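You operate a simulated robot arm through the tools that you are given. There is no shell and no other tool. Be economical: measure what you need, move in short steps, check, and stop when the job is done.

The job below is to be done with a simulated robot arm. You get a single attempt, and the scene is never put back.

Task
Rinse the yellow strainer cup clean and stand it on the slatted board.
Fine: rinsed in the wash tray under the swing spout; tap shut, spout parked again, hardly any spilt.

The check looks at the end state, three seconds after you hand in, the way a careful person would. Anything else that was tipped, shoved, dropped, spilled or broken makes it a failure.

Robot
A 6-joint arm with a two-finger parallel gripper, fixed in place. Base frame: the origin is at the foot of the arm, x ahead of it, y to its left, z up; the work surface is at about z = 0.884. Units: m, rad, N and s.
With the tool pointing down near the work surface it reaches from about 0.36 to 0.76 m from the base axis. Its first joint turns from -1.152 to 1.152 rad. Payload 2.45 kg.
The tool frame sits at the grasp point between the pads (the TCP): z along the fingers, y along the line on which they close. The tips reach 0.024 m beyond it. Largest opening 0.068 m; finger width 0.017, thickness 0.01; the body of the gripper, 0.04 by 0.07 m, starts 0.041 m behind the TCP.
Orientation is that of the tool frame in the base frame, as a unit quaternion [x, y, z, w]. With the fingers straight down and closing along the base's y, the tool's x points along the base's -x, its y along +y and its z along -z.

Tools
- The arm moves only by the tool arm_command. Its argument "commands" is a list of rows, each a list of 7 numbers: the shift along the base's x, y, z in units of 20 mm (1.0 is 20 mm), then the turn, a rotation vector about the base's x, y, z in units of 5 degrees (1.0 is 5 degrees), then the gripper command, from -1 (shut) to 1 (fully open), values between in proportion. In form: [[x, y, z, wx, wy, wz, jaw], ...]. A call has 1 to 20 rows; each row shifts and turns the commanded pose from where the row before left it. A call with a number of a shift or a turn outside -1 to 1 is refused whole. Each row takes 0.2 s and may step no farther than 0.05 m and 0.15 rad from the row before; otherwise, or with a gripper value out of range, the whole call is refused. Where a pose cannot be reached the arm comes as near as it can. A force on the tool above 40 N (or 10 N above the force at the start of the call, whichever is more), or a blocked arm, ends the call early, and 0.2 s more pass. The fingers move at their own pace (about 0.108 m/s each) and stop on an object; they squeeze with about 39 N. The grip force told is the motor's: it shows also when the fingers shut on nothing. Time passes only in rows, and 0.2 s behind the last, so rows that do not move let the fingers close. It gives the time, the measured TCP pose, the force on the tool (base axes), the opening and the grip force at its end, in the units of the frame above (readings bear some noise).
- Cameras (640 x 400 px; columns grow to the right, rows downward): "scene" is fixed at [0.1864, 0.4224, 1.453]; the picture's right is [-0.64, -0.77, 0.00], its down [-0.46, 0.39, -0.80] and it looks along [0.61, -0.51, -0.60] (base axes); focal length 305 px, centre (320, 200). "wrist" rides on the gripper at [-0.032, 0, -0.039] in the tool frame; the picture's right is [0.00, -1.00, 0.00], its down [0.97, 0.00, -0.24] and it looks along [0.24, 0.00, 0.97] (tool axes); focal length 218 px, centre (320, 200). There is no depth. A picture from a camera that has moved, and an enlarged one, comes with that camera's place and axes in the base frame and with its lens. The place of the scene camera against the robot may be out by one fixed shift of up to 0.018 m in any direction.
- grab_frame(camera): a new picture of that camera. The clock stands still meanwhile.
- enlarge(camera, box): a new picture of the part [left, top, right, bottom] of that camera's present view, enlarged. The clock stands still meanwhile.
- job_done(): hands the job in; it is judged then, once.

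Work in short steps. Places have to be worked out from the pictures, the camera data and where the tool is seen: move nearer, look again, correct. Check each grasp and each placing, and mend what went wrong. You have 120 turns and 68 pictures in all, those below and enlarged ones among them. Open the gripper and draw the arm clear of the work before you hand the job in, unless the task says otherwise; then end with one line.

The tools are called after "Emit:" by a JSON object that holds its "fn" and its "kwargs". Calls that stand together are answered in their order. arm_command: Moves the arm, as the interface text tells. Its arguments: {"type":"object","properties":{"commands":{"type":"array"}},"required":["commands"]} The other tools are called the same way: grab_frame (camera) takes a picture; enlarge (camera, box) takes an enlarged picture of a part of a camera's view; job_done () hands the job in.

At the start:

```text
time: 0.0
position: [0.4989, 0.0594, 1.2668]
ee_rot: [0.0, 1.0, 0.0, 0.0]
wrist_force: [-0.8, -0.3, 0.8]
width: 0.0679
grip_force: 0.1
```

scene: 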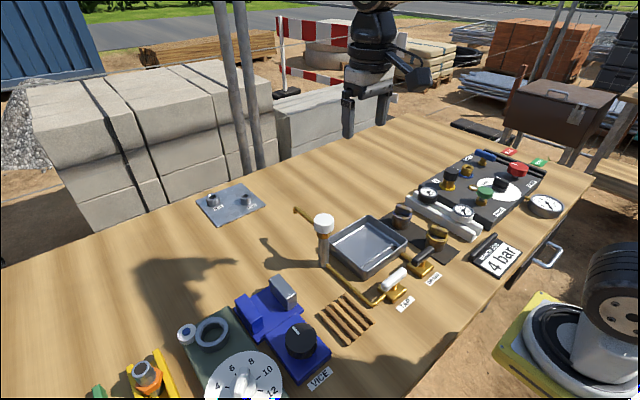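
wrist: 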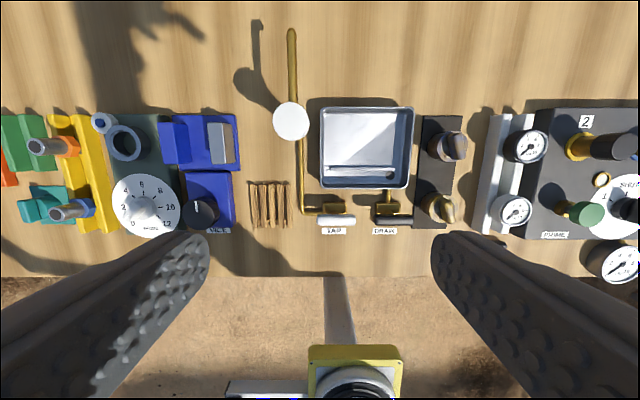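

The pictures show a wash tray, a spout with a white knob, a tap lever, a drain lever, a slatted board and two cups on a dark stand. I'll enlarge these to identify the parts.

Emit:
{"fn": "enlarge", "kwargs": {"camera": "scene", "box": [280, 180, 480, 305]}}

Emit:
{"fn": "enlarge", "kwargs": {"camera": "wrist", "box": [230, 90, 480, 246]}}

```text
3.20 times, centred on (380, 242) of scene
camera zoom: at [0.1864, 0.4224, 1.453], right [-0.64, -0.77, 0.0], down [-0.46, 0.39, -0.8], along [0.61, -0.51, -0.6], focal length 975 px, centre (128, 64)
```

zoom: 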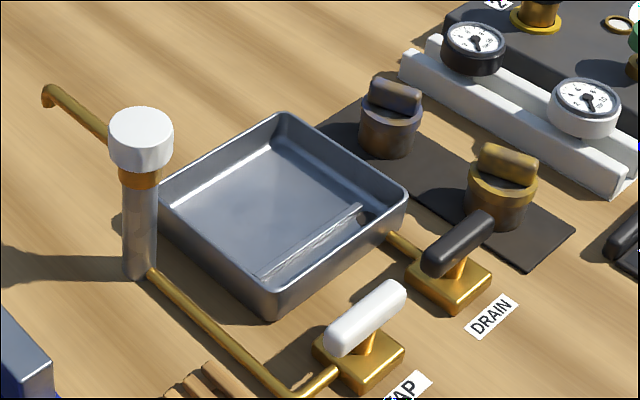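

```text
2.56 times, centred on (355, 168) of wrist
camera zoom: at [0.5302, 0.0599, 1.3045], right [0.0, -1.0, 0.0], down [-0.97, 0.0, 0.24], along [-0.24, 0.0, -0.97], focal length 559 px, centre (230, 282)
```

zoom: 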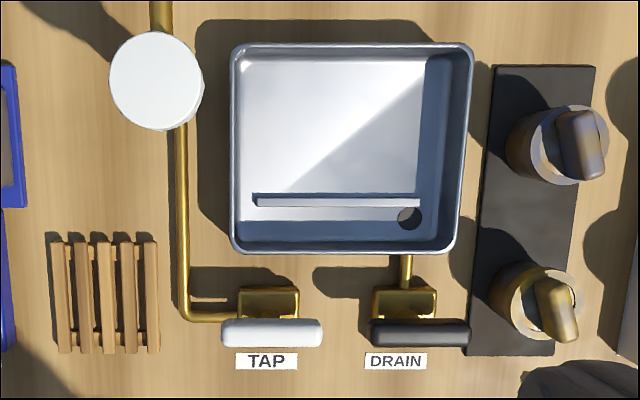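

The two soiled pieces on the dark mat look like the strainer cups. The nearer one, at about (0.42, -0.15), seems to be the yellow one. I move over it at height for a closer look.

Emit:
{"fn": "arm_command", "kwargs": {"commands": [[-0.1, -1, -0.6, 0, 0, 0, 1], [-0.1, -1, -0.6, 0, 0, 0, 1], [-0.1, -1, -0.6, 0, 0, 0, 1], [-0.1, -1, -0.6, 0, 0, 0, 1], [-0.1, -1, -0.6, 0, 0, 0, 1], [-0.1, -1, -0.6, 0, 0, 0, 1], [-0.1, -1, -0.6, 0, 0, 0, 1], [-0.1, -1, -0.6, 0, 0, 0, 1], [-0.1, -1, -0.6, 0, 0, 0, 1], [-0.1, -1, -0.6, 0, 0, 0, 1], [0, 0, 0, 0, 0, 0, 1]]}}

Emit:
{"fn": "grab_frame", "kwargs": {"camera": "wrist"}}

```text
time: 2.4
position: [0.479, -0.1422, 1.1465]
ee_rot: [0.0, 1.0, 0.0, 0.0]
wrist_force: [0.1, 0.1, 0.2]
width: 0.0682
grip_force: 0.0
```

```text
63 pictures are left
camera wrist: at [0.509, -0.1408, 1.1849], right [0.0, -1.0, 0.0], down [-0.97, 0.0, 0.24], along [-0.24, 0.0, -0.97], focal length 218 px, centre (320, 200)
```

wrist: 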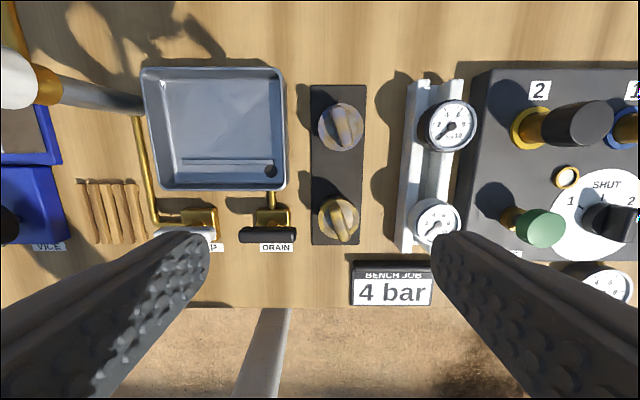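

Emit:
{"fn": "enlarge", "kwargs": {"camera": "wrist", "box": [290, 80, 390, 250]}}

Emit:
{"fn": "enlarge", "kwargs": {"camera": "scene", "box": [380, 190, 470, 280]}}

```text
2.35 times, centred on (340, 165) of wrist
camera zoom: at [0.509, -0.1408, 1.1849], right [0.0, -1.0, 0.0], down [-0.97, 0.0, 0.24], along [-0.24, 0.0, -0.97], focal length 514 px, centre (273, 282)
```

zoom: 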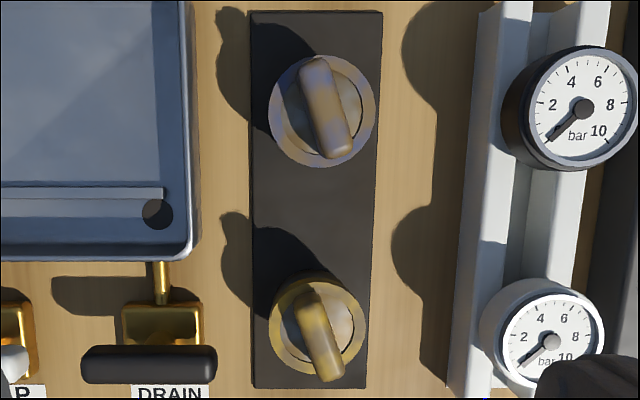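

```text
4.44 times, centred on (425, 235) of scene
camera zoom: at [0.1864, 0.4224, 1.453], right [-0.64, -0.77, 0.0], down [-0.46, 0.39, -0.8], along [0.61, -0.51, -0.6], focal length 1354 px, centre (-147, 44)
```

zoom: 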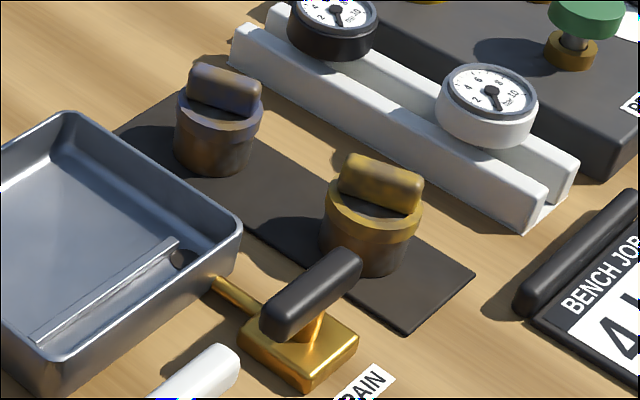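

The yellow cup is the nearer one: bar handle centred at about (0.420, -0.164), top at z≈0.94. Next I inspect the tap and drain levers from closer in.

Emit:
{"fn": "enlarge", "kwargs": {"camera": "scene", "box": [370, 245, 450, 315]}}

Emit:
{"fn": "arm_command", "kwargs": {"commands": [[0.2, 0.9, 0, 0, 0, 0, 1], [0.2, 0.9, 0, 0, 0, 0, 1], [0.2, 0.9, 0, 0, 0, 0, 1], [0.2, 0.9, 0, 0, 0, 0, 1], [0, 0.9, 0, 0, 0, 0, 1], [0, 0.9, 0, 0, 0, 0, 1], [0, 0.9, 0, 0, 0, 0, 1], [0, 0, 0, 0, 0, 0, 1]]}}

Emit:
{"fn": "grab_frame", "kwargs": {"camera": "wrist"}}

```text
5.71 times, centred on (410, 280) of scene
camera zoom: at [0.1864, 0.4224, 1.453], right [-0.64, -0.77, 0.0], down [-0.46, 0.39, -0.8], along [0.61, -0.51, -0.6], focal length 1741 px, centre (-194, -257)
```

zoom: 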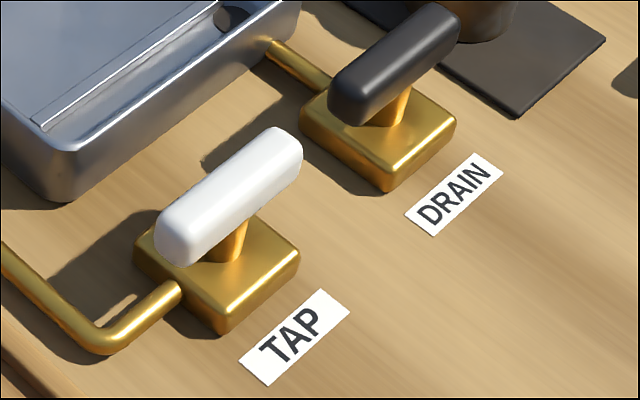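

```text
time: 4.2
position: [0.4945, -0.0139, 1.1462]
ee_rot: [0.0, 1.0, -0.001, 0.0]
wrist_force: [0.1, -0.2, -0.8]
width: 0.0679
grip_force: 0.0
```

```text
59 pictures are left
camera wrist: at [0.5251, -0.014, 1.1849], right [0.0, -1.0, 0.0], down [-0.97, 0.0, 0.24], along [-0.24, 0.0, -0.97], focal length 218 px, centre (320, 200)
```

wrist: 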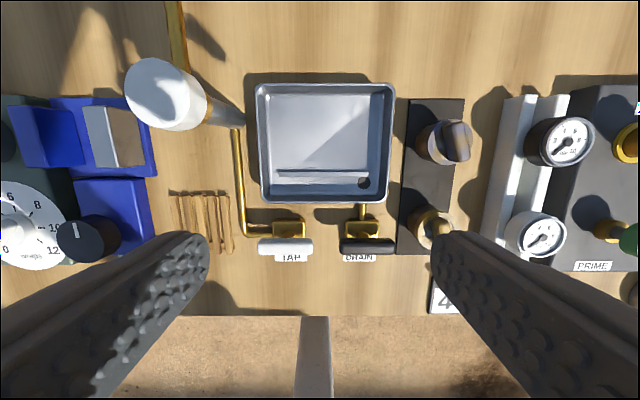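

The tap bar lies at about (0.400, 0.030), the drain bar at (0.400, -0.075), and the knob axis at (0.559, 0.095) with its top near 1.025. The spout is about 0.116 m long. I go back over the yellow cup, turn to match its bar and look again.

Emit:
{"fn": "arm_command", "kwargs": {"commands": [[-0.466, -0.9375, -0.66, 0, 0, 0.425, 1], [-0.466, -0.9375, -0.66, 0, 0, 0.425, 1], [-0.466, -0.9375, -0.66, 0, 0, 0.425, 1], [-0.466, -0.9375, -0.66, 0, 0, 0.425, 1], [-0.466, -0.9375, -0.66, 0, 0, 0.425, 1], [-0.466, -0.9375, -0.66, 0, 0, 0.425, 1], [-0.466, -0.9375, -0.66, 0, 0, 0.425, 1], [-0.466, -0.9375, -0.66, 0, 0, 0.425, 1], [0, 0, 0, 0, 0, 0, 1]]}}

Emit:
{"fn": "grab_frame", "kwargs": {"camera": "wrist"}}

```text
time: 6.2
position: [0.4203, -0.166, 1.0404]
ee_rot: [-0.148, 0.989, 0.0, 0.0]
wrist_force: [-0.4, -0.2, -0.4]
width: 0.068
grip_force: 0.0
```

```text
58 pictures are left
camera wrist: at [0.4497, -0.1557, 1.0788], right [0.29, -0.96, 0.0], down [-0.93, -0.28, 0.24], along [-0.23, -0.07, -0.97], focal length 218 px, centre (320, 200)
```

wrist: 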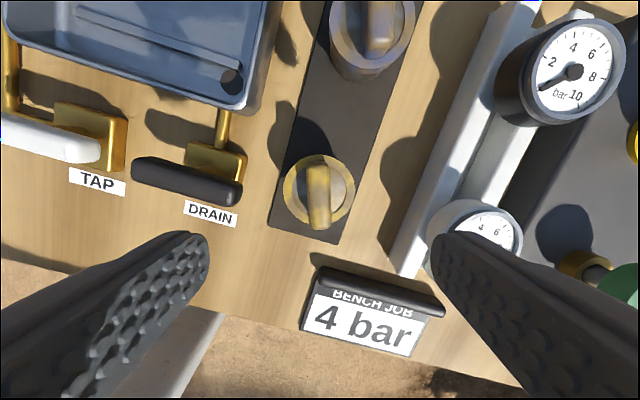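

The bar is lined up between the fingers. I lower to TCP z≈0.948, so the tips stay just above the rim, and check before gripping.

Emit:
{"fn": "arm_command", "kwargs": {"commands": [[0, 0, -1, 0, 0, 0, 0.3], [0, 0, -1, 0, 0, 0, 0.3], [0, 0, -1, 0, 0, 0, 0.3], [0, 0, -1, 0, 0, 0, 0.3], [0, 0, -0.6, 0, 0, 0, 0.3], [0, 0, 0, 0, 0, 0, 0.3]]}}

Emit:
{"fn": "grab_frame", "kwargs": {"camera": "wrist"}}

Emit:
{"fn": "enlarge", "kwargs": {"camera": "scene", "box": [390, 170, 480, 270]}}

```text
time: 7.6
position: [0.4224, -0.1648, 0.948]
ee_rot: [-0.148, 0.989, 0.0, 0.0]
wrist_force: [-1.0, -0.1, 1.8]
width: 0.0442
grip_force: 0.4
```

```text
57 pictures are left
camera wrist: at [0.4514, -0.1547, 0.9867], right [0.29, -0.96, 0.0], down [-0.93, -0.28, 0.24], along [-0.23, -0.07, -0.97], focal length 218 px, centre (320, 200)
```

wrist: 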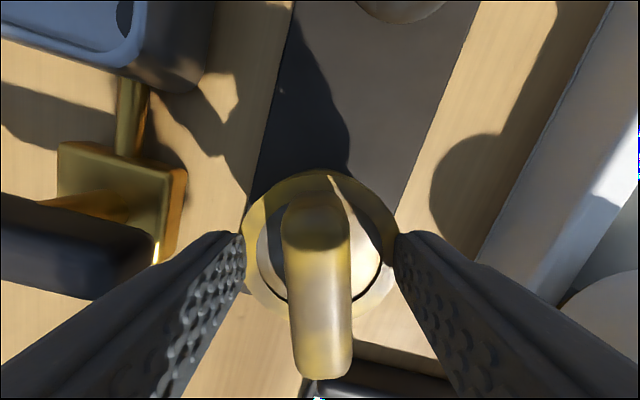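

```text
4.00 times, centred on (435, 220) of scene
camera zoom: at [0.1864, 0.4224, 1.453], right [-0.64, -0.77, 0.0], down [-0.46, 0.39, -0.8], along [0.61, -0.51, -0.6], focal length 1219 px, centre (-140, 120)
```

zoom: 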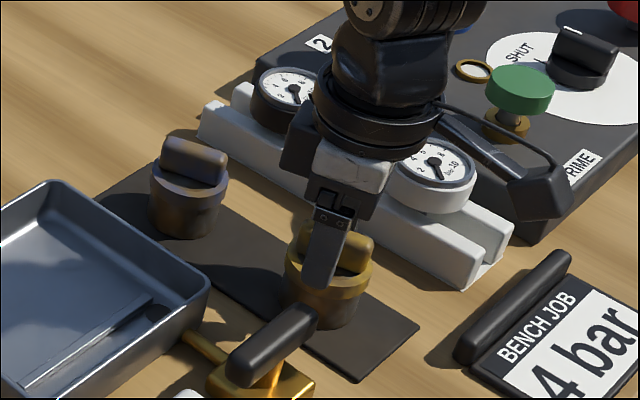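

The bar is centred between the fingers and there is no contact force. I close and read the width.

Emit:
{"fn": "arm_command", "kwargs": {"commands": [[0, 0, 0, 0, 0, 0, -0.2], [0, 0, 0, 0, 0, 0, -1], [0, 0, 0, 0, 0, 0, -1], [0, 0, 0, 0, 0, 0, -1]]}}

Emit:
{"fn": "grab_frame", "kwargs": {"camera": "wrist"}}

```text
time: 8.6
position: [0.4217, -0.1652, 0.9478]
ee_rot: [-0.148, 0.989, 0.0, 0.001]
wrist_force: [1.2, 0.6, 1.2]
width: 0.0146
grip_force: 33.9
```

```text
55 pictures are left
camera wrist: at [0.4514, -0.1547, 0.9868], right [0.29, -0.96, 0.0], down [-0.93, -0.28, 0.24], along [-0.23, -0.07, -0.97], focal length 218 px, centre (320, 200)
```

wrist: 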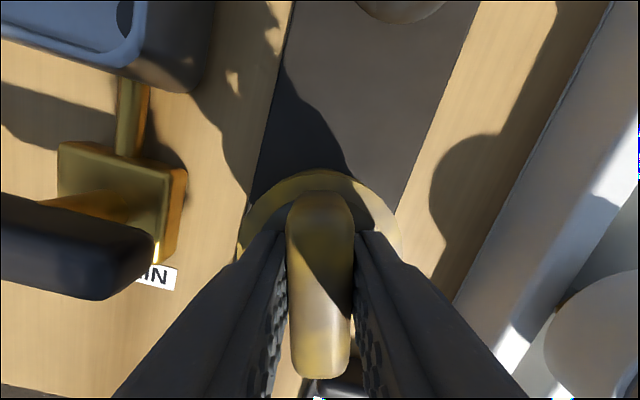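

The bar is gripped at 14.6 mm wide. I lift 85 mm and check that the cup came with it.

Emit:
{"fn": "arm_command", "kwargs": {"commands": [[0, 0, 0.5, 0, 0, 0, -1], [0, 0, 0.75, 0, 0, 0, -1], [0, 0, 1, 0, 0, 0, -1], [0, 0, 1, 0, 0, 0, -1], [0, 0, 1, 0, 0, 0, -1], [0, 0, 0, 0, 0, 0, -1]]}}

Emit:
{"fn": "enlarge", "kwargs": {"camera": "scene", "box": [360, 150, 480, 270]}}

```text
time: 10.0
position: [0.4201, -0.1647, 1.0343]
ee_rot: [-0.147, 0.989, -0.001, 0.0]
wrist_force: [-0.6, 1.2, -1.3]
width: 0.0146
grip_force: 34.6
```

```text
3.33 times, centred on (420, 210) of scene
camera zoom: at [0.1864, 0.4224, 1.453], right [-0.64, -0.77, 0.0], down [-0.46, 0.39, -0.8], along [0.61, -0.51, -0.6], focal length 1016 px, centre (-13, 167)
```

zoom: 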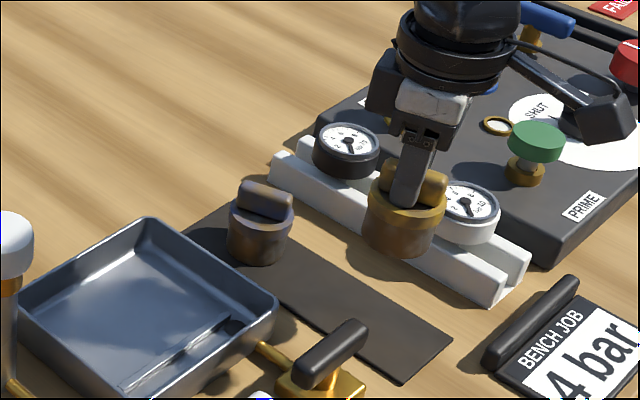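

The cup is held upright. I carry it over the tray towards (0.540, -0.019).

Emit:
{"fn": "arm_command", "kwargs": {"commands": [[0.75, 0.91, 0, 0, 0, -0.425, -1], [0.75, 0.91, 0, 0, 0, -0.425, -1], [0.75, 0.91, 0, 0, 0, -0.425, -1], [0.75, 0.91, 0, 0, 0, -0.425, -1], [0.75, 0.91, 0, 0, 0, -0.425, -1], [0.75, 0.91, 0, 0, 0, -0.425, -1], [0.75, 0.91, 0, 0, 0, -0.425, -1], [0.75, 0.91, 0, 0, 0, -0.425, -1], [0, 0, 0, 0, 0, 0, -1]]}}

Emit:
{"fn": "grab_frame", "kwargs": {"camera": "wrist"}}

Emit:
{"fn": "grab_frame", "kwargs": {"camera": "scene"}}

```text
time: 12.0
position: [0.5432, -0.0198, 1.0324]
ee_rot: [0.0, 1.0, 0.0, 0.0]
wrist_force: [0.8, -0.6, -0.4]
width: 0.0146
grip_force: 34.1
```

```text
53 pictures are left
camera wrist: at [0.5731, -0.019, 1.0715], right [0.0, -1.0, 0.0], down [-0.97, 0.0, 0.24], along [-0.24, 0.0, -0.97], focal length 218 px, centre (320, 200)
```

wrist: 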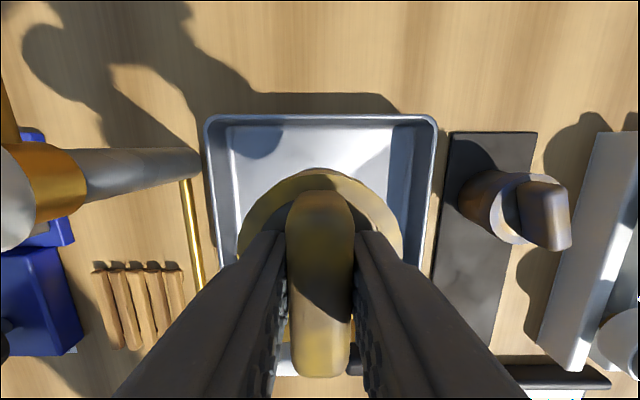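

```text
52 pictures are left
```

scene: 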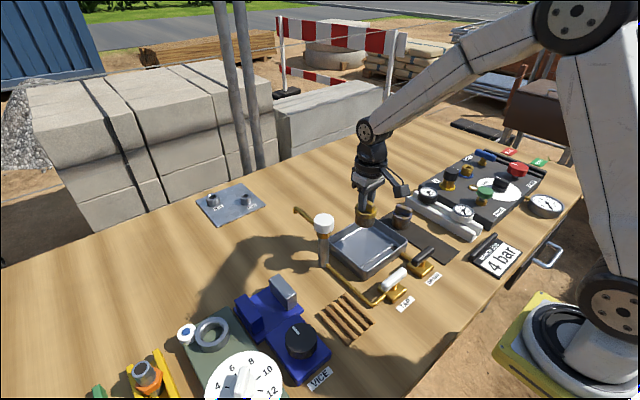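

The cup hangs over the clear part of the tray floor. I lower it most of the way, then slowly for the last bit.

Emit:
{"fn": "arm_command", "kwargs": {"commands": [[0, 0, -1, 0, 0, 0, -1], [0, 0, -1, 0, 0, 0, -1], [0, 0, -1, 0, 0, 0, -1], [0, 0, -0.5, 0, 0, 0, -1], [0, 0, -0.2, 0, 0, 0, -1], [0, 0, 0, 0, 0, 0, -1]]}}

```text
time: 13.4
position: [0.5424, -0.0192, 0.9584]
ee_rot: [0.0, 1.0, 0.0, 0.0]
wrist_force: [-0.5, 0.5, -1.3]
width: 0.0145
grip_force: 34.6
```

No contact yet at z=0.958. I go down in small steps.

Emit:
{"fn": "arm_command", "kwargs": {"commands": [[0, 0, -0.2, 0, 0, 0, -1], [0, 0, -0.1, 0, 0, 0, -1], [0, 0, 0, 0, 0, 0, -1]]}}

Emit:
{"fn": "enlarge", "kwargs": {"camera": "scene", "box": [310, 170, 430, 290]}}

```text
time: 14.2
position: [0.5422, -0.0194, 0.9518]
ee_rot: [0.0, 1.0, 0.0, 0.0]
wrist_force: [0.0, 0.2, -0.6]
width: 0.0144
grip_force: 34.0
```

```text
3.33 times, centred on (370, 230) of scene
camera zoom: at [0.1864, 0.4224, 1.453], right [-0.64, -0.77, 0.0], down [-0.46, 0.39, -0.8], along [0.61, -0.51, -0.6], focal length 1016 px, centre (153, 100)
```

zoom: 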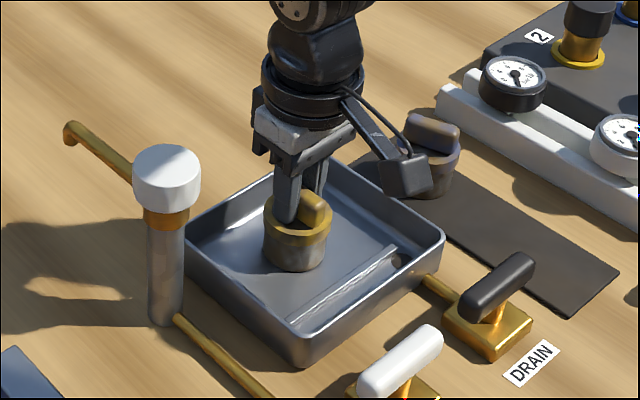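

Emit:
{"fn": "arm_command", "kwargs": {"commands": [[0, 0, -0.1, 0, 0, 0, -1], [0, 0, -0.1, 0, 0, 0, -1], [0, 0, 0, 0, 0, 0, -1]]}}

```text
time: 14.9
position: [0.5422, -0.0193, 0.9518]
ee_rot: [0.0, 1.0, 0.0, 0.001]
wrist_force: [-0.3, 0.7, 3.8]
width: 0.0145
grip_force: 34.8
stopped in row 3: the force on the tool passed its limit (the readings are from after the stop); the commanded pose is now the measured one
```

The cup is standing on the tray floor (contact at z=0.952). I open the fingers and rise straight up.

Emit:
{"fn": "arm_command", "kwargs": {"commands": [[0, 0, 0, 0, 0, 0, -0.4], [0, 0, 0, 0, 0, 0, -0.1], [0, 0, 0.5, 0, 0, 0, -0.1], [0, 0, 1, 0, 0, 0, 0], [0, 0, 1, 0, 0, 0, 0], [0, 0, 1, 0, 0, 0, 0.5], [0, 0, 1, 0, 0, 0, 1], [0, 0, 1, 0, 0, 0, 1], [0, 0, 1, 0, 0, 0, 1], [0, 0, 1, 0, 0, 0, 1], [0, 0, 0, 0, 0, 0, 1]]}}

Emit:
{"fn": "grab_frame", "kwargs": {"camera": "wrist"}}

```text
time: 17.3
position: [0.5412, -0.0192, 1.1004]
ee_rot: [0.0, 1.0, 0.0, 0.001]
wrist_force: [0.2, 0.0, -0.6]
width: 0.0681
grip_force: 0.1
```

```text
50 pictures are left
camera wrist: at [0.5725, -0.019, 1.14], right [0.0, -1.0, 0.0], down [-0.97, 0.0, 0.24], along [-0.24, 0.0, -0.97], focal length 218 px, centre (320, 200)
```

wrist: 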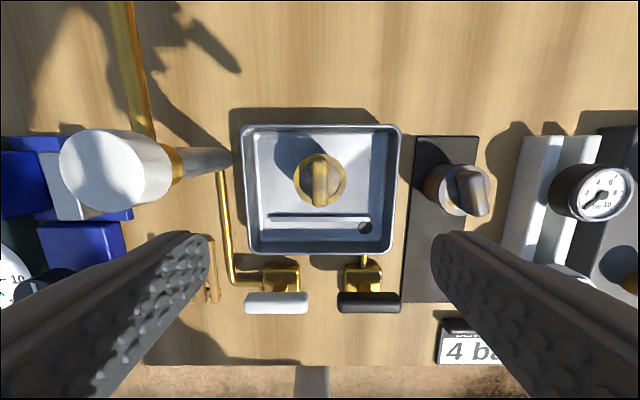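

The cup stands free in the tray. I move above the white knob at (0.559, 0.096) with a +45° wrist turn, which leaves room to swing the spout clockwise.

Emit:
{"fn": "arm_command", "kwargs": {"commands": [[0.1, 0.64, 0, 0, 0, 1, 1], [0.1, 0.64, 0, 0, 0, 1, 1], [0.1, 0.64, 0, 0, 0, 1, 1], [0.1, 0.64, 0, 0, 0, 1, 1], [0.1, 0.64, 0, 0, 0, 1, 1], [0.1, 0.64, 0, 0, 0, 1, 1], [0.1, 0.64, 0, 0, 0, 1, 1], [0.1, 0.64, 0, 0, 0, 1, 1], [0.1, 0.64, 0, 0, 0, 1, 1], [0, 0, 0, 0, 0, 0, 1]]}}

Emit:
{"fn": "grab_frame", "kwargs": {"camera": "wrist"}}

Emit:
{"fn": "enlarge", "kwargs": {"camera": "scene", "box": [270, 130, 430, 290]}}

```text
time: 19.5
position: [0.5609, 0.0951, 1.1009]
ee_rot: [-0.383, 0.924, 0.0, 0.001]
wrist_force: [0.0, -0.7, 0.3]
width: 0.0678
grip_force: 0.0
```

```text
49 pictures are left
camera wrist: at [0.5818, 0.1191, 1.1399], right [0.71, -0.71, 0.0], down [-0.69, -0.69, 0.24], along [-0.17, -0.17, -0.97], focal length 218 px, centre (320, 200)
```

wrist: 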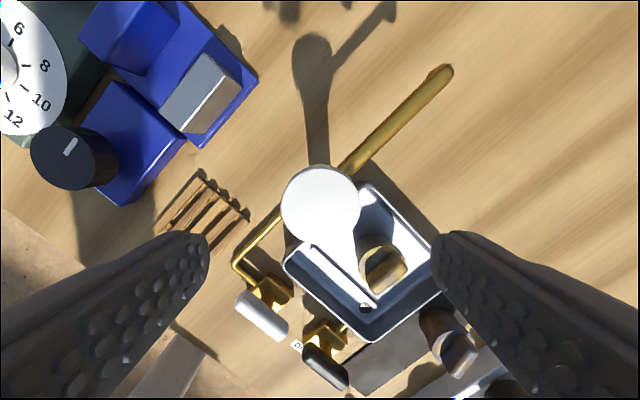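

```text
2.50 times, centred on (350, 210) of scene
camera zoom: at [0.1864, 0.4224, 1.453], right [-0.64, -0.77, 0.0], down [-0.46, 0.39, -0.8], along [0.61, -0.51, -0.6], focal length 762 px, centre (245, 175)
```

zoom: 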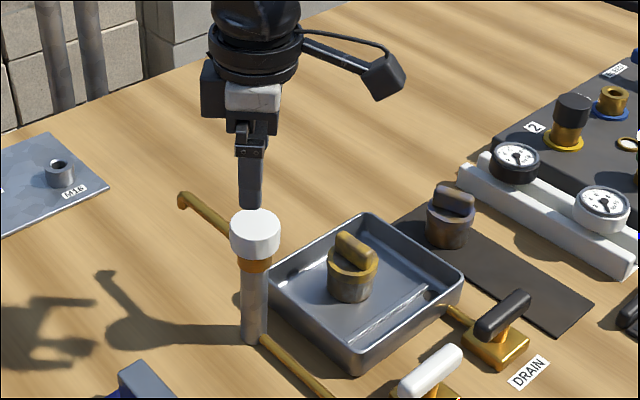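

The knob is centred and the spout points along +x when parked. I lower around the knob to z≈1.017 and close on it.

Emit:
{"fn": "arm_command", "kwargs": {"commands": [[-0.05, 0.03, -1, 0, 0, 0, 1], [-0.05, 0.02, -1, 0, 0, 0, 1], [0, 0, -1, 0, 0, 0, 1], [0, 0, -1, 0, 0, 0, 1], [0, 0, -0.2, 0, 0, 0, 1], [0, 0, 0, 0, 0, 0, 1], [0, 0, 0, 0, 0, 0, -1], [0, 0, 0, 0, 0, 0, -1], [0, 0, 0, 0, 0, 0, -1]]}}

Emit:
{"fn": "enlarge", "kwargs": {"camera": "scene", "box": [270, 130, 430, 290]}}

```text
time: 21.5
position: [0.5608, 0.096, 1.0184]
ee_rot: [-0.382, 0.924, 0.0, 0.003]
wrist_force: [25.3, -27.1, -12.7]
width: 0.0435
grip_force: 45.1
```

```text
2.50 times, centred on (350, 210) of scene
camera zoom: at [0.1874, 0.4216, 1.4531], right [-0.64, -0.77, 0.0], down [-0.46, 0.39, -0.8], along [0.61, -0.51, -0.6], focal length 762 px, centre (245, 175)
```

zoom: 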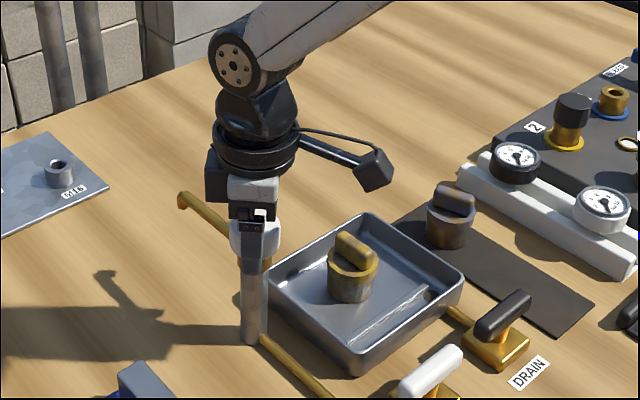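

It is gripped at 43.5 mm, but the sideways force shows I'm off-centre along the closing line. I nudge towards +x, -y to relieve it.

Emit:
{"fn": "arm_command", "kwargs": {"commands": [[0.05, -0.05, 0, 0, 0, 0, -1], [0, 0, 0, 0, 0, 0, -1]]}}

```text
time: 22.1
position: [0.5599, 0.0956, 1.0174]
ee_rot: [-0.382, 0.924, 0.001, 0.003]
wrist_force: [17.8, -21.0, -8.5]
width: 0.0433
grip_force: 45.0
```

Emit:
{"fn": "arm_command", "kwargs": {"commands": [[0.1, -0.1, 0, 0, 0, 0, -1], [0, 0, 0, 0, 0, 0, -1]]}}

```text
time: 22.7
position: [0.5607, 0.094, 1.0164]
ee_rot: [-0.382, 0.924, 0.001, 0.0]
wrist_force: [1.4, -7.3, 4.4]
width: 0.0435
grip_force: 45.0
```

The grip is nearly force-free now. I turn clockwise 30° and check.

Emit:
{"fn": "arm_command", "kwargs": {"commands": [[0.02, -0.04, 0, 0, 0, -0.5, -1], [0, 0, 0, 0, 0, -1, -1], [0, 0, 0, 0, 0, -1, -1], [0, 0, 0, 0, 0, -1, -1], [0, 0, 0, 0, 0, -1, -1], [0, 0, 0, 0, 0, -1, -1], [0, 0, 0, 0, 0, 0, -1]]}}

Emit:
{"fn": "enlarge", "kwargs": {"camera": "scene", "box": [270, 130, 430, 290]}}

```text
time: 24.3
position: [0.5604, 0.0945, 1.018]
ee_rot: [-0.152, 0.988, 0.001, 0.0]
wrist_force: [-17.8, 27.1, 15.6]
width: 0.0433
grip_force: 44.6
```

```text
2.50 times, centred on (350, 210) of scene
camera zoom: at [0.1856, 0.4232, 1.4528], right [-0.64, -0.77, 0.0], down [-0.46, 0.38, -0.8], along [0.61, -0.51, -0.6], focal length 762 px, centre (245, 175)
```

zoom: 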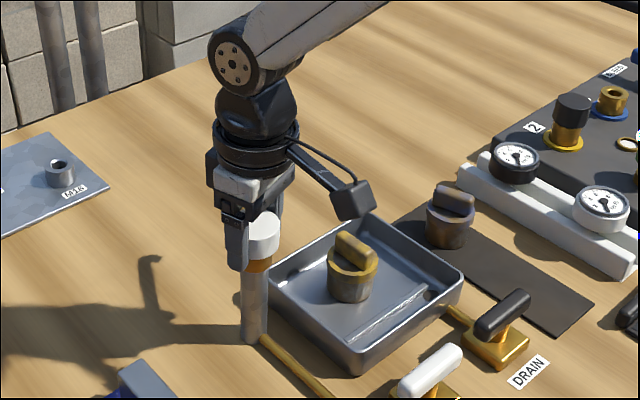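

The spout is swinging with the knob. I relieve the force and go on clockwise.

Emit:
{"fn": "arm_command", "kwargs": {"commands": [[-0.06, 0.1, 0.03, 0, 0, -1, -1], [0, 0, 0, 0, 0, -1, -1], [0, 0, 0, 0, 0, -1, -1], [0, 0, 0, 0, 0, 0, -1]]}}

```text
time: 25.3
position: [0.5604, 0.0958, 1.0174]
ee_rot: [-0.021, 1.0, 0.0, 0.002]
wrist_force: [-5.9, 17.8, 5.4]
width: 0.0434
grip_force: 45.4
```

Emit:
{"fn": "arm_command", "kwargs": {"commands": [[-0.03, 0.08, 0.02, 0, 0, -1, -1], [0, 0, 0, 0, 0, -1, -1], [0, 0, 0, 0, 0, -1, -1], [0, 0, 0, 0, 0, -1, -1], [0, 0, 0, 0, 0, -1, -1], [0, 0, 0, 0, 0, 0, -1]]}}

Emit:
{"fn": "enlarge", "kwargs": {"camera": "scene", "box": [270, 130, 430, 290]}}

```text
time: 26.7
position: [0.5606, 0.0941, 1.0181]
ee_rot: [0.196, 0.981, 0.0, 0.001]
wrist_force: [11.5, -10.2, -20.7]
width: 0.0432
grip_force: 45.4
```

```text
2.50 times, centred on (350, 210) of scene
camera zoom: at [0.1872, 0.4221, 1.453], right [-0.64, -0.77, 0.0], down [-0.46, 0.39, -0.8], along [0.61, -0.51, -0.6], focal length 762 px, centre (245, 175)
```

zoom: 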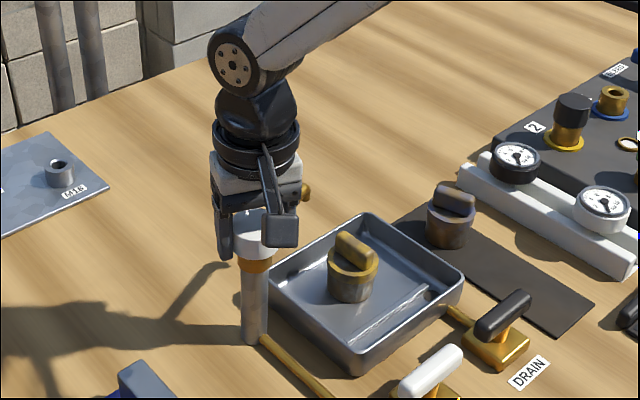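

The spout has turned about 67°. I continue by another 32°.

Emit:
{"fn": "arm_command", "kwargs": {"commands": [[0.04, -0.04, -0.05, 0, 0, -1, -1], [0, 0, 0, 0, 0, -1, -1], [0, 0, 0, 0, 0, -1, -1], [0, 0, 0, 0, 0, 0, -1]]}}

```text
time: 27.7
position: [0.5596, 0.0946, 1.0174]
ee_rot: [0.323, 0.946, -0.001, 0.001]
wrist_force: [4.0, -11.0, -10.5]
width: 0.0429
grip_force: 45.1
```

Emit:
{"fn": "arm_command", "kwargs": {"commands": [[0.02, -0.04, -0.03, 0, 0, -1, -1], [0, 0, 0, 0, 0, -1, -1], [0, 0, 0, 0, 0, -1, -1], [0, 0, 0, 0, 0, 0, -1]]}}

Emit:
{"fn": "enlarge", "kwargs": {"camera": "scene", "box": [270, 130, 430, 290]}}

```text
time: 28.7
position: [0.5616, 0.0954, 1.0173]
ee_rot: [0.442, 0.897, 0.0, 0.001]
wrist_force: [-7.4, -10.2, 11.0]
width: 0.0436
grip_force: 45.3
```

```text
2.50 times, centred on (350, 210) of scene
camera zoom: at [0.186, 0.4221, 1.4531], right [-0.64, -0.77, 0.0], down [-0.46, 0.39, -0.8], along [0.61, -0.51, -0.6], focal length 762 px, centre (245, 175)
```

zoom: 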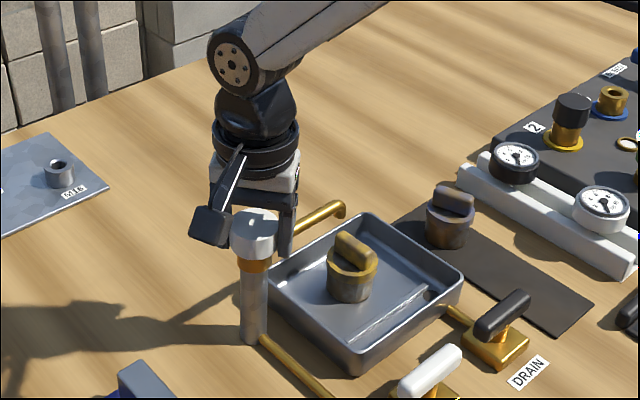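

The spout tip sits about 20 mm beyond the cup in x. I turn another 10°.

Emit:
{"fn": "arm_command", "kwargs": {"commands": [[-0.02, -0.03, 0.02, 0, 0, -1, -1], [0, 0, 0, 0, 0, -1, -1], [0, 0, 0, 0, 0, 0, -1]]}}

Emit:
{"fn": "enlarge", "kwargs": {"camera": "scene", "box": [270, 130, 430, 290]}}

Emit:
{"fn": "grab_frame", "kwargs": {"camera": "wrist"}}

```text
time: 29.5
position: [0.5603, 0.0945, 1.0165]
ee_rot: [0.519, 0.855, -0.001, 0.0]
wrist_force: [-2.2, 0.7, -0.8]
width: 0.0436
grip_force: 45.2
```

```text
2.50 times, centred on (350, 210) of scene
camera zoom: at [0.1864, 0.4224, 1.453], right [-0.64, -0.77, 0.0], down [-0.46, 0.39, -0.8], along [0.61, -0.51, -0.6], focal length 762 px, centre (245, 175)
```

zoom: 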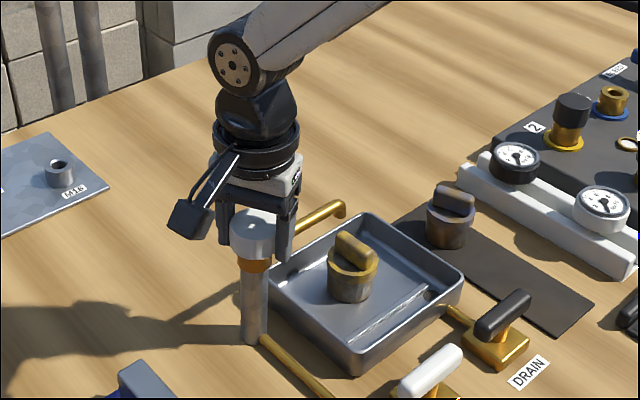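

```text
42 pictures are left
camera wrist: at [0.5739, 0.0668, 1.0559], right [-0.89, -0.46, 0.0], down [-0.45, 0.86, 0.24], along [-0.11, 0.21, -0.97], focal length 218 px, centre (320, 200)
```

wrist: 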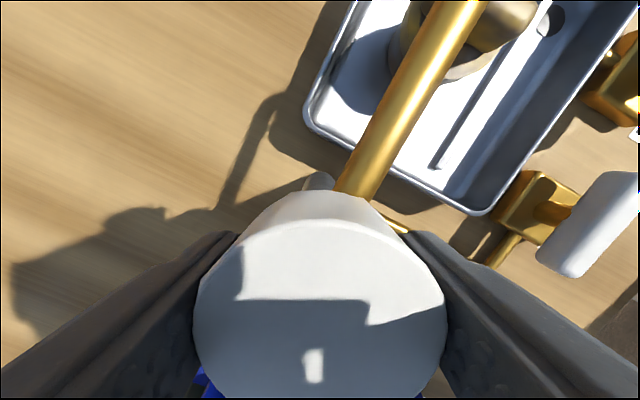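

The wrist view shows the spout pointing exactly along -y, and it no longer follows the grip, so it has an end stop at -90°. The outlet is then at about (0.560, -0.020), so the cup should move about 17 mm in +x. I swing the spout back about 55° to get room for that.

Emit:
{"fn": "arm_command", "kwargs": {"commands": [[0, 0, 0, 0, 0, 1, -1], [0, 0, 0, 0, 0, 1, -1], [0, 0, 0, 0, 0, 1, -1], [0, 0, 0, 0, 0, 1, -1], [0, 0, 0, 0, 0, 1, -1], [0, 0, 0, 0, 0, 1, -1], [0, 0, 0, 0, 0, 0, -1]]}}

```text
time: 31.1
position: [0.5605, 0.095, 1.0166]
ee_rot: [0.279, 0.96, 0.0, 0.001]
wrist_force: [-2.0, 11.8, -4.1]
width: 0.0436
grip_force: 44.8
```

Emit:
{"fn": "arm_command", "kwargs": {"commands": [[0, 0.04, 0, 0, 0, 1, -1], [0, 0, 0, 0, 0, 1, -1], [0, 0, 0, 0, 0, 1, -1], [0, 0, 0, 0, 0, 1, -1], [0, 0, 0, 0, 0, 1, -1], [0, 0, 0, 0, 0, 1, -1], [0, 0, 0, 0, 0, 0, -1]]}}

Emit:
{"fn": "enlarge", "kwargs": {"camera": "scene", "box": [270, 130, 430, 290]}}

```text
time: 32.7
position: [0.5606, 0.0948, 1.0171]
ee_rot: [0.02, 1.0, 0.0, 0.0]
wrist_force: [0.2, 8.1, -3.6]
width: 0.0432
grip_force: 44.9
```

```text
2.50 times, centred on (350, 210) of scene
camera zoom: at [0.1865, 0.4227, 1.4529], right [-0.64, -0.77, 0.0], down [-0.46, 0.39, -0.8], along [0.61, -0.51, -0.6], focal length 762 px, centre (245, 175)
```

zoom: 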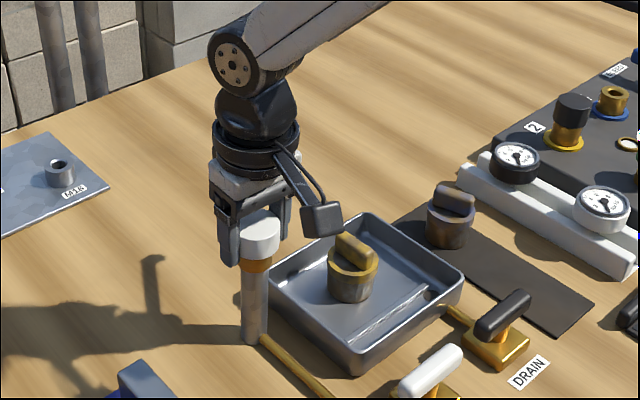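

The spout is swung back clear. I release the knob, rise and return above the cup.

Emit:
{"fn": "arm_command", "kwargs": {"commands": [[0, 0, 0, 0, 0, 0, 1], [0, 0, 0, 0, 0, 0, 1], [0, 0, 0.5, 0, 0, 0.23, 1], [0, 0, 1, 0, 0, 0.23, 1], [0, 0, 1, 0, 0, 0, 1], [0, 0, 1, 0, 0, 0, 1], [-0.1, -0.95, 0.5, 0, 0, 0, 1], [-0.15, -0.95, 0, 0, 0, 0, 1], [-0.15, -0.95, 0, 0, 0, 0, 1], [-0.15, -0.95, 0, 0, 0, 0, 1], [-0.2, -0.95, 0, 0, 0, 0, 1], [-0.2, -0.95, 0, 0, 0, 0, 1], [0, 0, 0, 0, 0, 0, 0.3], [0, 0, 0, 0, 0, 0, 0.3]]}}

Emit:
{"fn": "grab_frame", "kwargs": {"camera": "wrist"}}

```text
time: 35.7
position: [0.542, -0.0184, 1.0982]
ee_rot: [0.002, 1.0, 0.0, 0.001]
wrist_force: [0.5, -0.5, -0.7]
width: 0.0443
grip_force: 0.0
```

```text
40 pictures are left
camera wrist: at [0.5726, -0.0187, 1.1364], right [0.0, -1.0, 0.0], down [-0.97, 0.0, 0.24], along [-0.24, 0.0, -0.97], focal length 218 px, centre (320, 200)
```

wrist: 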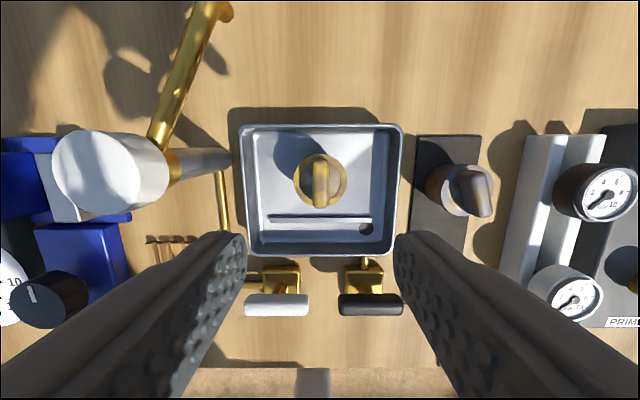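

The cup stands where I left it and the spout is at about -30°. I descend, grip the bar again and lift slightly.

Emit:
{"fn": "arm_command", "kwargs": {"commands": [[0, 0, -1, 0, 0, 0, 0.2], [0, 0, -1, 0, 0, 0, 0.2], [0, 0, -1, 0, 0, 0, 0.2], [0, 0, -1, 0, 0, 0, 0.2], [0, 0, -1, 0, 0, 0, 0.2], [0, 0, -1, 0, 0, 0, 0.2], [0, 0, -1, 0, 0, 0, 0.2], [0, 0, -0.3, 0, 0, 0, 0.2], [0, 0, 0, 0, 0, 0, 0.2], [0, 0, 0, 0, 0, 0, -1], [0, 0, 0, 0, 0, 0, -1], [0, 0, 0, 0, 0, 0, -1], [0, 0, 0.4, 0, 0, 0, -1], [0.4, 0, 0, 0, 0, 0, -1], [0.4, 0, 0, 0, 0, 0, -1], [0, 0, 0, 0, 0, 0, -1]]}}

```text
time: 39.1
position: [0.5569, -0.0185, 0.9588]
ee_rot: [0.001, 1.0, 0.0, 0.002]
wrist_force: [0.7, -0.3, -1.4]
width: 0.0143
grip_force: 34.4
```

The cup is gripped, lifted and shifted to x≈0.557. I lower it to contact, release and rise.

Emit:
{"fn": "arm_command", "kwargs": {"commands": [[0, 0, -0.2, 0, 0, 0, -1], [0, 0, -0.1, 0, 0, 0, -1], [0, 0, -0.06, 0, 0, 0, -1], [0, 0, 0, 0, 0, 0, -1]]}}

```text
time: 40.1
position: [0.558, -0.019, 0.9515]
ee_rot: [0.002, 1.0, 0.0, 0.001]
wrist_force: [-3.7, 0.1, 9.8]
width: 0.0143
grip_force: 34.0
```

The cup is in contact with the floor. I release, rise and go back above the knob with +30° yaw.

Emit:
{"fn": "arm_command", "kwargs": {"commands": [[0, 0, 0, 0, 0, 0, -0.4], [0, 0, 0, 0, 0, 0, 0], [0, 0, 0.5, 0, 0, 0, 0], [0, 0, 1, 0, 0, 0, 0], [0, 0, 1, 0, 0, 0, 0.5], [0, 0, 1, 0, 0, 0, 1], [0, 0, 1, 0, 0, 0, 1], [0, 0, 1, 0, 0, 0, 1], [0, 0, 1, 0, 0, 0, 1], [0, 0, 1, 0, 0, 0, 1], [0.02, 0.945, 0, 0, 0, 1, 1], [0.02, 0.945, 0, 0, 0, 1, 1], [0.02, 0.945, 0, 0, 0, 1, 1], [0.02, 0.945, 0, 0, 0, 1, 1], [0.02, 0.945, 0, 0, 0, 1, 1], [0.02, 0.945, 0, 0, 0, 1, 1], [0, 0, 0, 0, 0, 0, 1]]}}

Emit:
{"fn": "grab_frame", "kwargs": {"camera": "wrist"}}

```text
time: 43.7
position: [0.5589, 0.0951, 1.1022]
ee_rot: [-0.258, 0.966, 0.0, 0.001]
wrist_force: [0.1, -0.1, 0.3]
width: 0.0682
grip_force: 0.1
```

```text
39 pictures are left
camera wrist: at [0.5862, 0.1115, 1.1415], right [0.5, -0.87, 0.0], down [-0.84, -0.48, 0.24], along [-0.21, -0.12, -0.97], focal length 218 px, centre (320, 200)
```

wrist: 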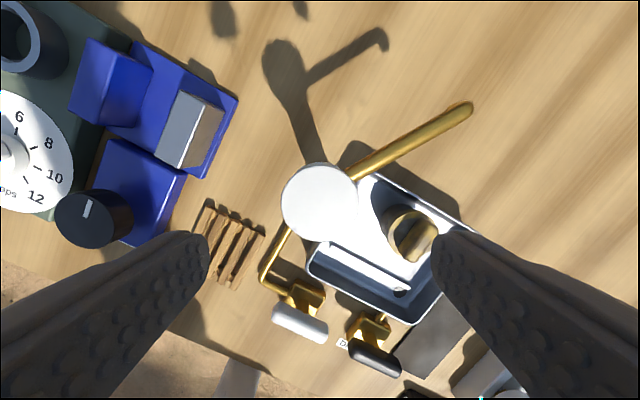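

I lower onto the knob and close.

Emit:
{"fn": "arm_command", "kwargs": {"commands": [[0.08, -0.02, -1, 0, 0, 0, 1], [0, 0, -1, 0, 0, 0, 1], [0, 0, -1, 0, 0, 0, 1], [0, 0, -1, 0, 0, 0, 1], [0, 0, -0.25, 0, 0, 0, 1], [0, 0, 0, 0, 0, 0, 1], [0, 0, 0, 0, 0, 0, -1], [0, 0, 0, 0, 0, 0, -1], [0, 0, 0, 0, 0, 0, -1]]}}

```text
time: 45.7
position: [0.5608, 0.0955, 1.0159]
ee_rot: [-0.257, 0.967, 0.001, -0.001]
wrist_force: [-12.9, 7.0, 1.4]
width: 0.0436
grip_force: 44.9
```

Emit:
{"fn": "arm_command", "kwargs": {"commands": [[-0.04, 0.02, 0, 0, 0, -1, -1], [0, 0, 0, 0, 0, -1, -1], [0, 0, 0, 0, 0, -1, -1], [0, 0, 0, 0, 0, -1, -1], [0, 0, 0, 0, 0, -1, -1], [0, 0, 0, 0, 0, -1, -1], [0, 0, 0, 0, 0, 0, -1]]}}

```text
time: 47.3
position: [0.5615, 0.0956, 1.0172]
ee_rot: [0.003, 1.0, -0.001, 0.001]
wrist_force: [13.7, 9.7, -28.0]
width: 0.0436
grip_force: 44.6
```

Emit:
{"fn": "arm_command", "kwargs": {"commands": [[0.04, 0.03, -0.08, 0, 0, -1, -1], [0, 0, 0, 0, 0, -1, -1], [0, 0, 0, 0, 0, -1, -1], [0, 0, 0, 0, 0, -1, -1], [0, 0, 0, 0, 0, 0, -1]]}}

```text
time: 48.5
position: [0.5624, 0.0946, 1.0165]
ee_rot: [0.177, 0.984, -0.001, 0.001]
wrist_force: [-6.9, -5.2, 7.5]
width: 0.0436
grip_force: 44.9
```

Emit:
{"fn": "arm_command", "kwargs": {"commands": [[-0.02, -0.02, 0.02, 0, 0, -1, -1], [0, 0, 0, 0, 0, -1, -1], [0, 0, 0, 0, 0, 0, -1]]}}

Emit:
{"fn": "enlarge", "kwargs": {"camera": "scene", "box": [270, 130, 430, 290]}}

```text
time: 49.3
position: [0.5616, 0.0946, 1.0155]
ee_rot: [0.261, 0.965, 0.0, 0.002]
wrist_force: [-1.6, -5.1, 5.2]
width: 0.0436
grip_force: 45.3
```

```text
2.50 times, centred on (350, 210) of scene
camera zoom: at [0.1863, 0.4222, 1.4531], right [-0.64, -0.77, 0.0], down [-0.46, 0.39, -0.8], along [0.61, -0.51, -0.6], focal length 762 px, centre (245, 175)
```

zoom: 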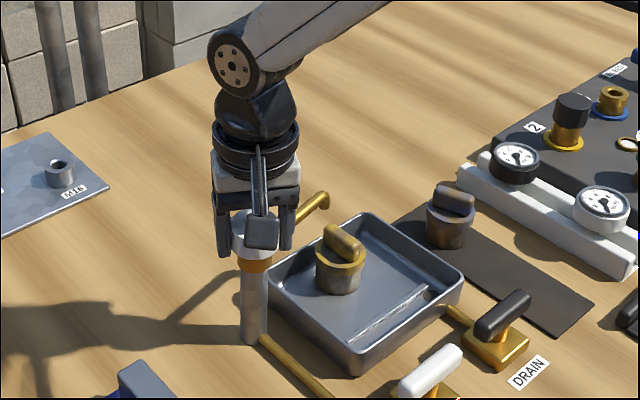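

The tip is at (325,198) against (340,210) at the stop, so about 15° more.

Emit:
{"fn": "arm_command", "kwargs": {"commands": [[0, -0.02, 0.01, 0, 0, -1, -1], [0, 0, 0, 0, 0, -1, -1], [0, 0, 0, 0, 0, -1, -1], [0, 0, 0, 0, 0, 0, -1]]}}

Emit:
{"fn": "enlarge", "kwargs": {"camera": "scene", "box": [270, 130, 430, 290]}}

```text
time: 50.3
position: [0.5605, 0.094, 1.0162]
ee_rot: [0.384, 0.923, 0.0, 0.002]
wrist_force: [-0.3, 3.1, 0.9]
width: 0.0435
grip_force: 45.5
```

```text
2.50 times, centred on (350, 210) of scene
camera zoom: at [0.1864, 0.4225, 1.453], right [-0.64, -0.77, 0.0], down [-0.46, 0.39, -0.8], along [0.61, -0.51, -0.6], focal length 762 px, centre (245, 175)
```

zoom: 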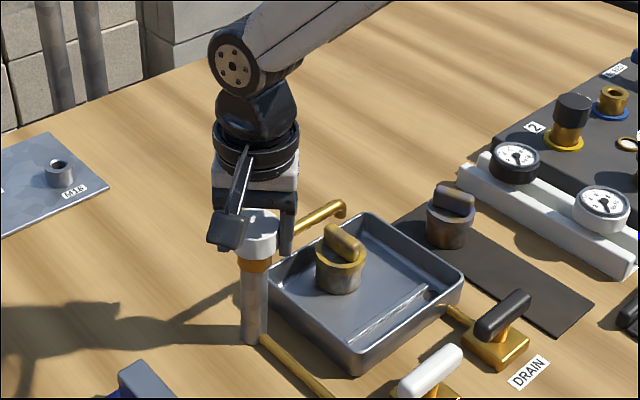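

The spout is at its stop over the cup. I release the knob, rise, and go above the tap bar with the hand turned -90°.

Emit:
{"fn": "arm_command", "kwargs": {"commands": [[0, 0, 0, 0, 0, 0, 1], [0, 0, 0, 0, 0, 0, 1], [0, 0, 0.5, 0, 0, 0, 1], [0, 0, 1, 0, 0, 0, 1], [0, 0, 1, 0, 0, 0, 1], [0, 0, 1, 0, 0, 0, 1], [0, 0, 0.5, 0, 0, 0, 1], [-0.894, -0.356, 0, 0, 0, -1, 1], [-0.894, -0.356, 0, 0, 0, -1, 1], [-0.894, -0.356, 0, 0, 0, -1, 1], [-0.894, -0.356, 0, 0, 0, -1, 1], [-0.894, -0.356, 0, 0, 0, -1, 1], [-0.894, -0.356, 0, 0, 0, -1, 1], [-0.894, -0.356, 0, 0, 0, -1, 1], [-0.894, -0.356, 0, 0, 0, -1, 1], [-0.894, -0.356, 0, 0, 0, -1, 1], [0, 0, 0, 0, 0, 0, 1]]}}

Emit:
{"fn": "grab_frame", "kwargs": {"camera": "wrist"}}

Emit:
{"fn": "grab_frame", "kwargs": {"camera": "scene"}}

```text
time: 53.9
position: [0.4002, 0.0327, 1.0964]
ee_rot: [0.709, 0.705, -0.001, 0.001]
wrist_force: [0.1, 0.4, 0.7]
width: 0.068
grip_force: 0.0
```

```text
36 pictures are left
camera wrist: at [0.3988, 0.0007, 1.1351], right [-1.0, 0.0, 0.0], down [0.0, 0.97, 0.24], along [0.0, 0.24, -0.97], focal length 218 px, centre (320, 200)
```

wrist: 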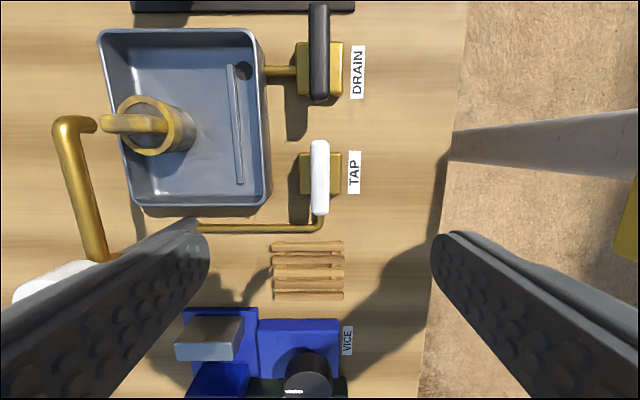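

```text
35 pictures are left
```

scene: 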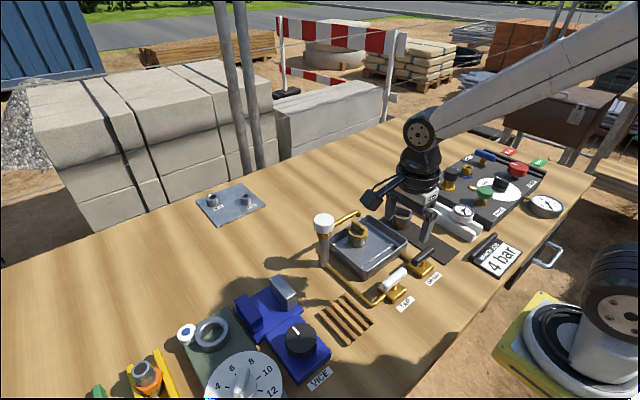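

The outlet is over the cup and the tap bar is at (0.399, 0.0305). I descend onto the tap bar and close.

Emit:
{"fn": "arm_command", "kwargs": {"commands": [[0, -0.1, -1, 0, 0, 0, 0.4], [0, 0, -1, 0, 0, 0, 0.4], [0, 0, -1, 0, 0, 0, 0.4], [0, 0, -1, 0, 0, 0, 0.4], [0, 0, -1, 0, 0, 0, 0.4], [0, 0, -1, 0, 0, 0, 0.4], [0, 0, -1, 0, 0, 0, 0.4], [0, 0, -1, 0, 0, 0, 0.4], [0, 0, -0.1, 0, 0, 0, 0.4], [0, 0, 0, 0, 0, 0, 0.4]]}}

Emit:
{"fn": "enlarge", "kwargs": {"camera": "scene", "box": [320, 200, 460, 320]}}

```text
time: 56.1
position: [0.4003, 0.0296, 0.933]
ee_rot: [0.709, 0.706, 0.0, 0.0]
wrist_force: [-0.5, -0.3, 0.5]
width: 0.0476
grip_force: 0.1
```

```text
3.33 times, centred on (390, 260) of scene
camera zoom: at [0.1864, 0.4224, 1.453], right [-0.64, -0.77, 0.0], down [-0.46, 0.39, -0.8], along [0.61, -0.51, -0.6], focal length 1016 px, centre (87, 0)
```

zoom: 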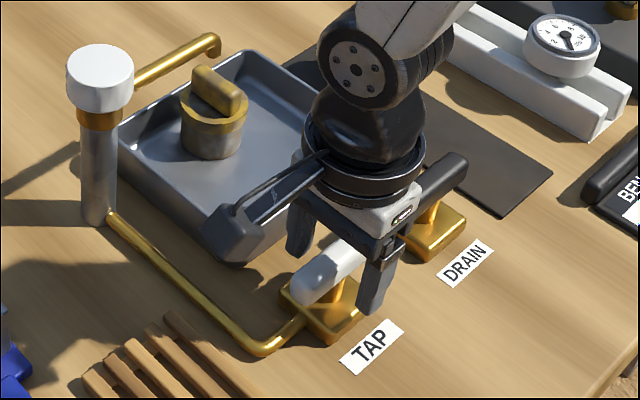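

Emit:
{"fn": "arm_command", "kwargs": {"commands": [[0, 0, 0, 0, 0, 0, -0.2], [0, 0, 0, 0, 0, 0, -1], [0, 0, 0, 0, 0, 0, -1], [0, 0, 0, 0, 0, 0, -1]]}}

```text
time: 57.1
position: [0.3993, 0.0296, 0.9332]
ee_rot: [0.708, 0.706, -0.001, 0.001]
wrist_force: [4.5, -0.3, -7.2]
width: 0.018
grip_force: 36.3
```

The tap bar is gripped at 18 mm. I try turning it counter-clockwise by 15°, watching for force and for water.

Emit:
{"fn": "arm_command", "kwargs": {"commands": [[0, 0, 0, 0, 0, 1, -1], [0, 0, 0, 0, 0, 1, -1], [0, 0, 0, 0, 0, 1, -1]]}}

Emit:
{"fn": "enlarge", "kwargs": {"camera": "scene", "box": [320, 200, 460, 320]}}

```text
time: 57.9
position: [0.3997, 0.029, 0.9327]
ee_rot: [0.61, 0.793, -0.001, 0.001]
wrist_force: [7.2, 17.1, -22.0]
width: 0.0179
grip_force: 35.7
```

```text
3.33 times, centred on (390, 260) of scene
camera zoom: at [0.1869, 0.4229, 1.4528], right [-0.64, -0.77, 0.0], down [-0.46, 0.38, -0.8], along [0.61, -0.51, -0.6], focal length 1016 px, centre (87, 0)
```

zoom: 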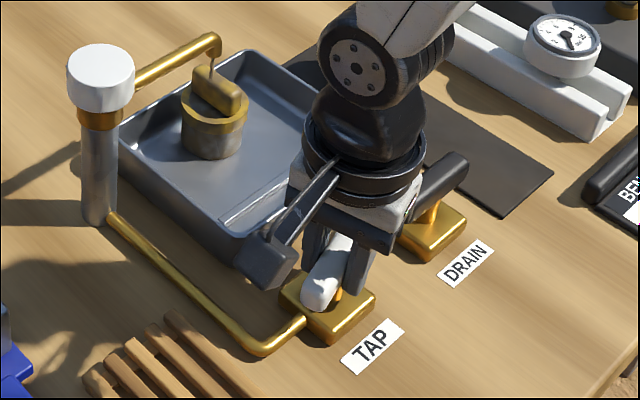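

A thin stream now falls onto the cup, so the tap opens counter-clockwise. I ease the strain and open a bit more.

Emit:
{"fn": "arm_command", "kwargs": {"commands": [[0.02, 0.05, -0.05, 0, 0, 1, -1], [0, 0, 0, 0, 0, 1, -1], [0, 0, 0, 0, 0, 1, -1], [0, 0, 0, 0, 0, 0, -1]]}}

Emit:
{"fn": "enlarge", "kwargs": {"camera": "scene", "box": [310, 200, 410, 290]}}

```text
time: 58.9
position: [0.3996, 0.0286, 0.9344]
ee_rot: [0.501, 0.865, 0.0, 0.001]
wrist_force: [-1.9, -8.5, 15.3]
width: 0.0179
grip_force: 35.9
```

```text
4.44 times, centred on (360, 245) of scene
camera zoom: at [0.1862, 0.4221, 1.4531], right [-0.64, -0.77, 0.0], down [-0.46, 0.39, -0.8], along [0.61, -0.51, -0.6], focal length 1354 px, centre (142, 0)
```

zoom: 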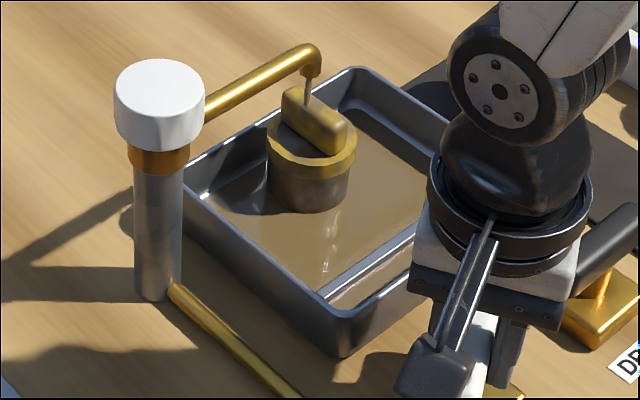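

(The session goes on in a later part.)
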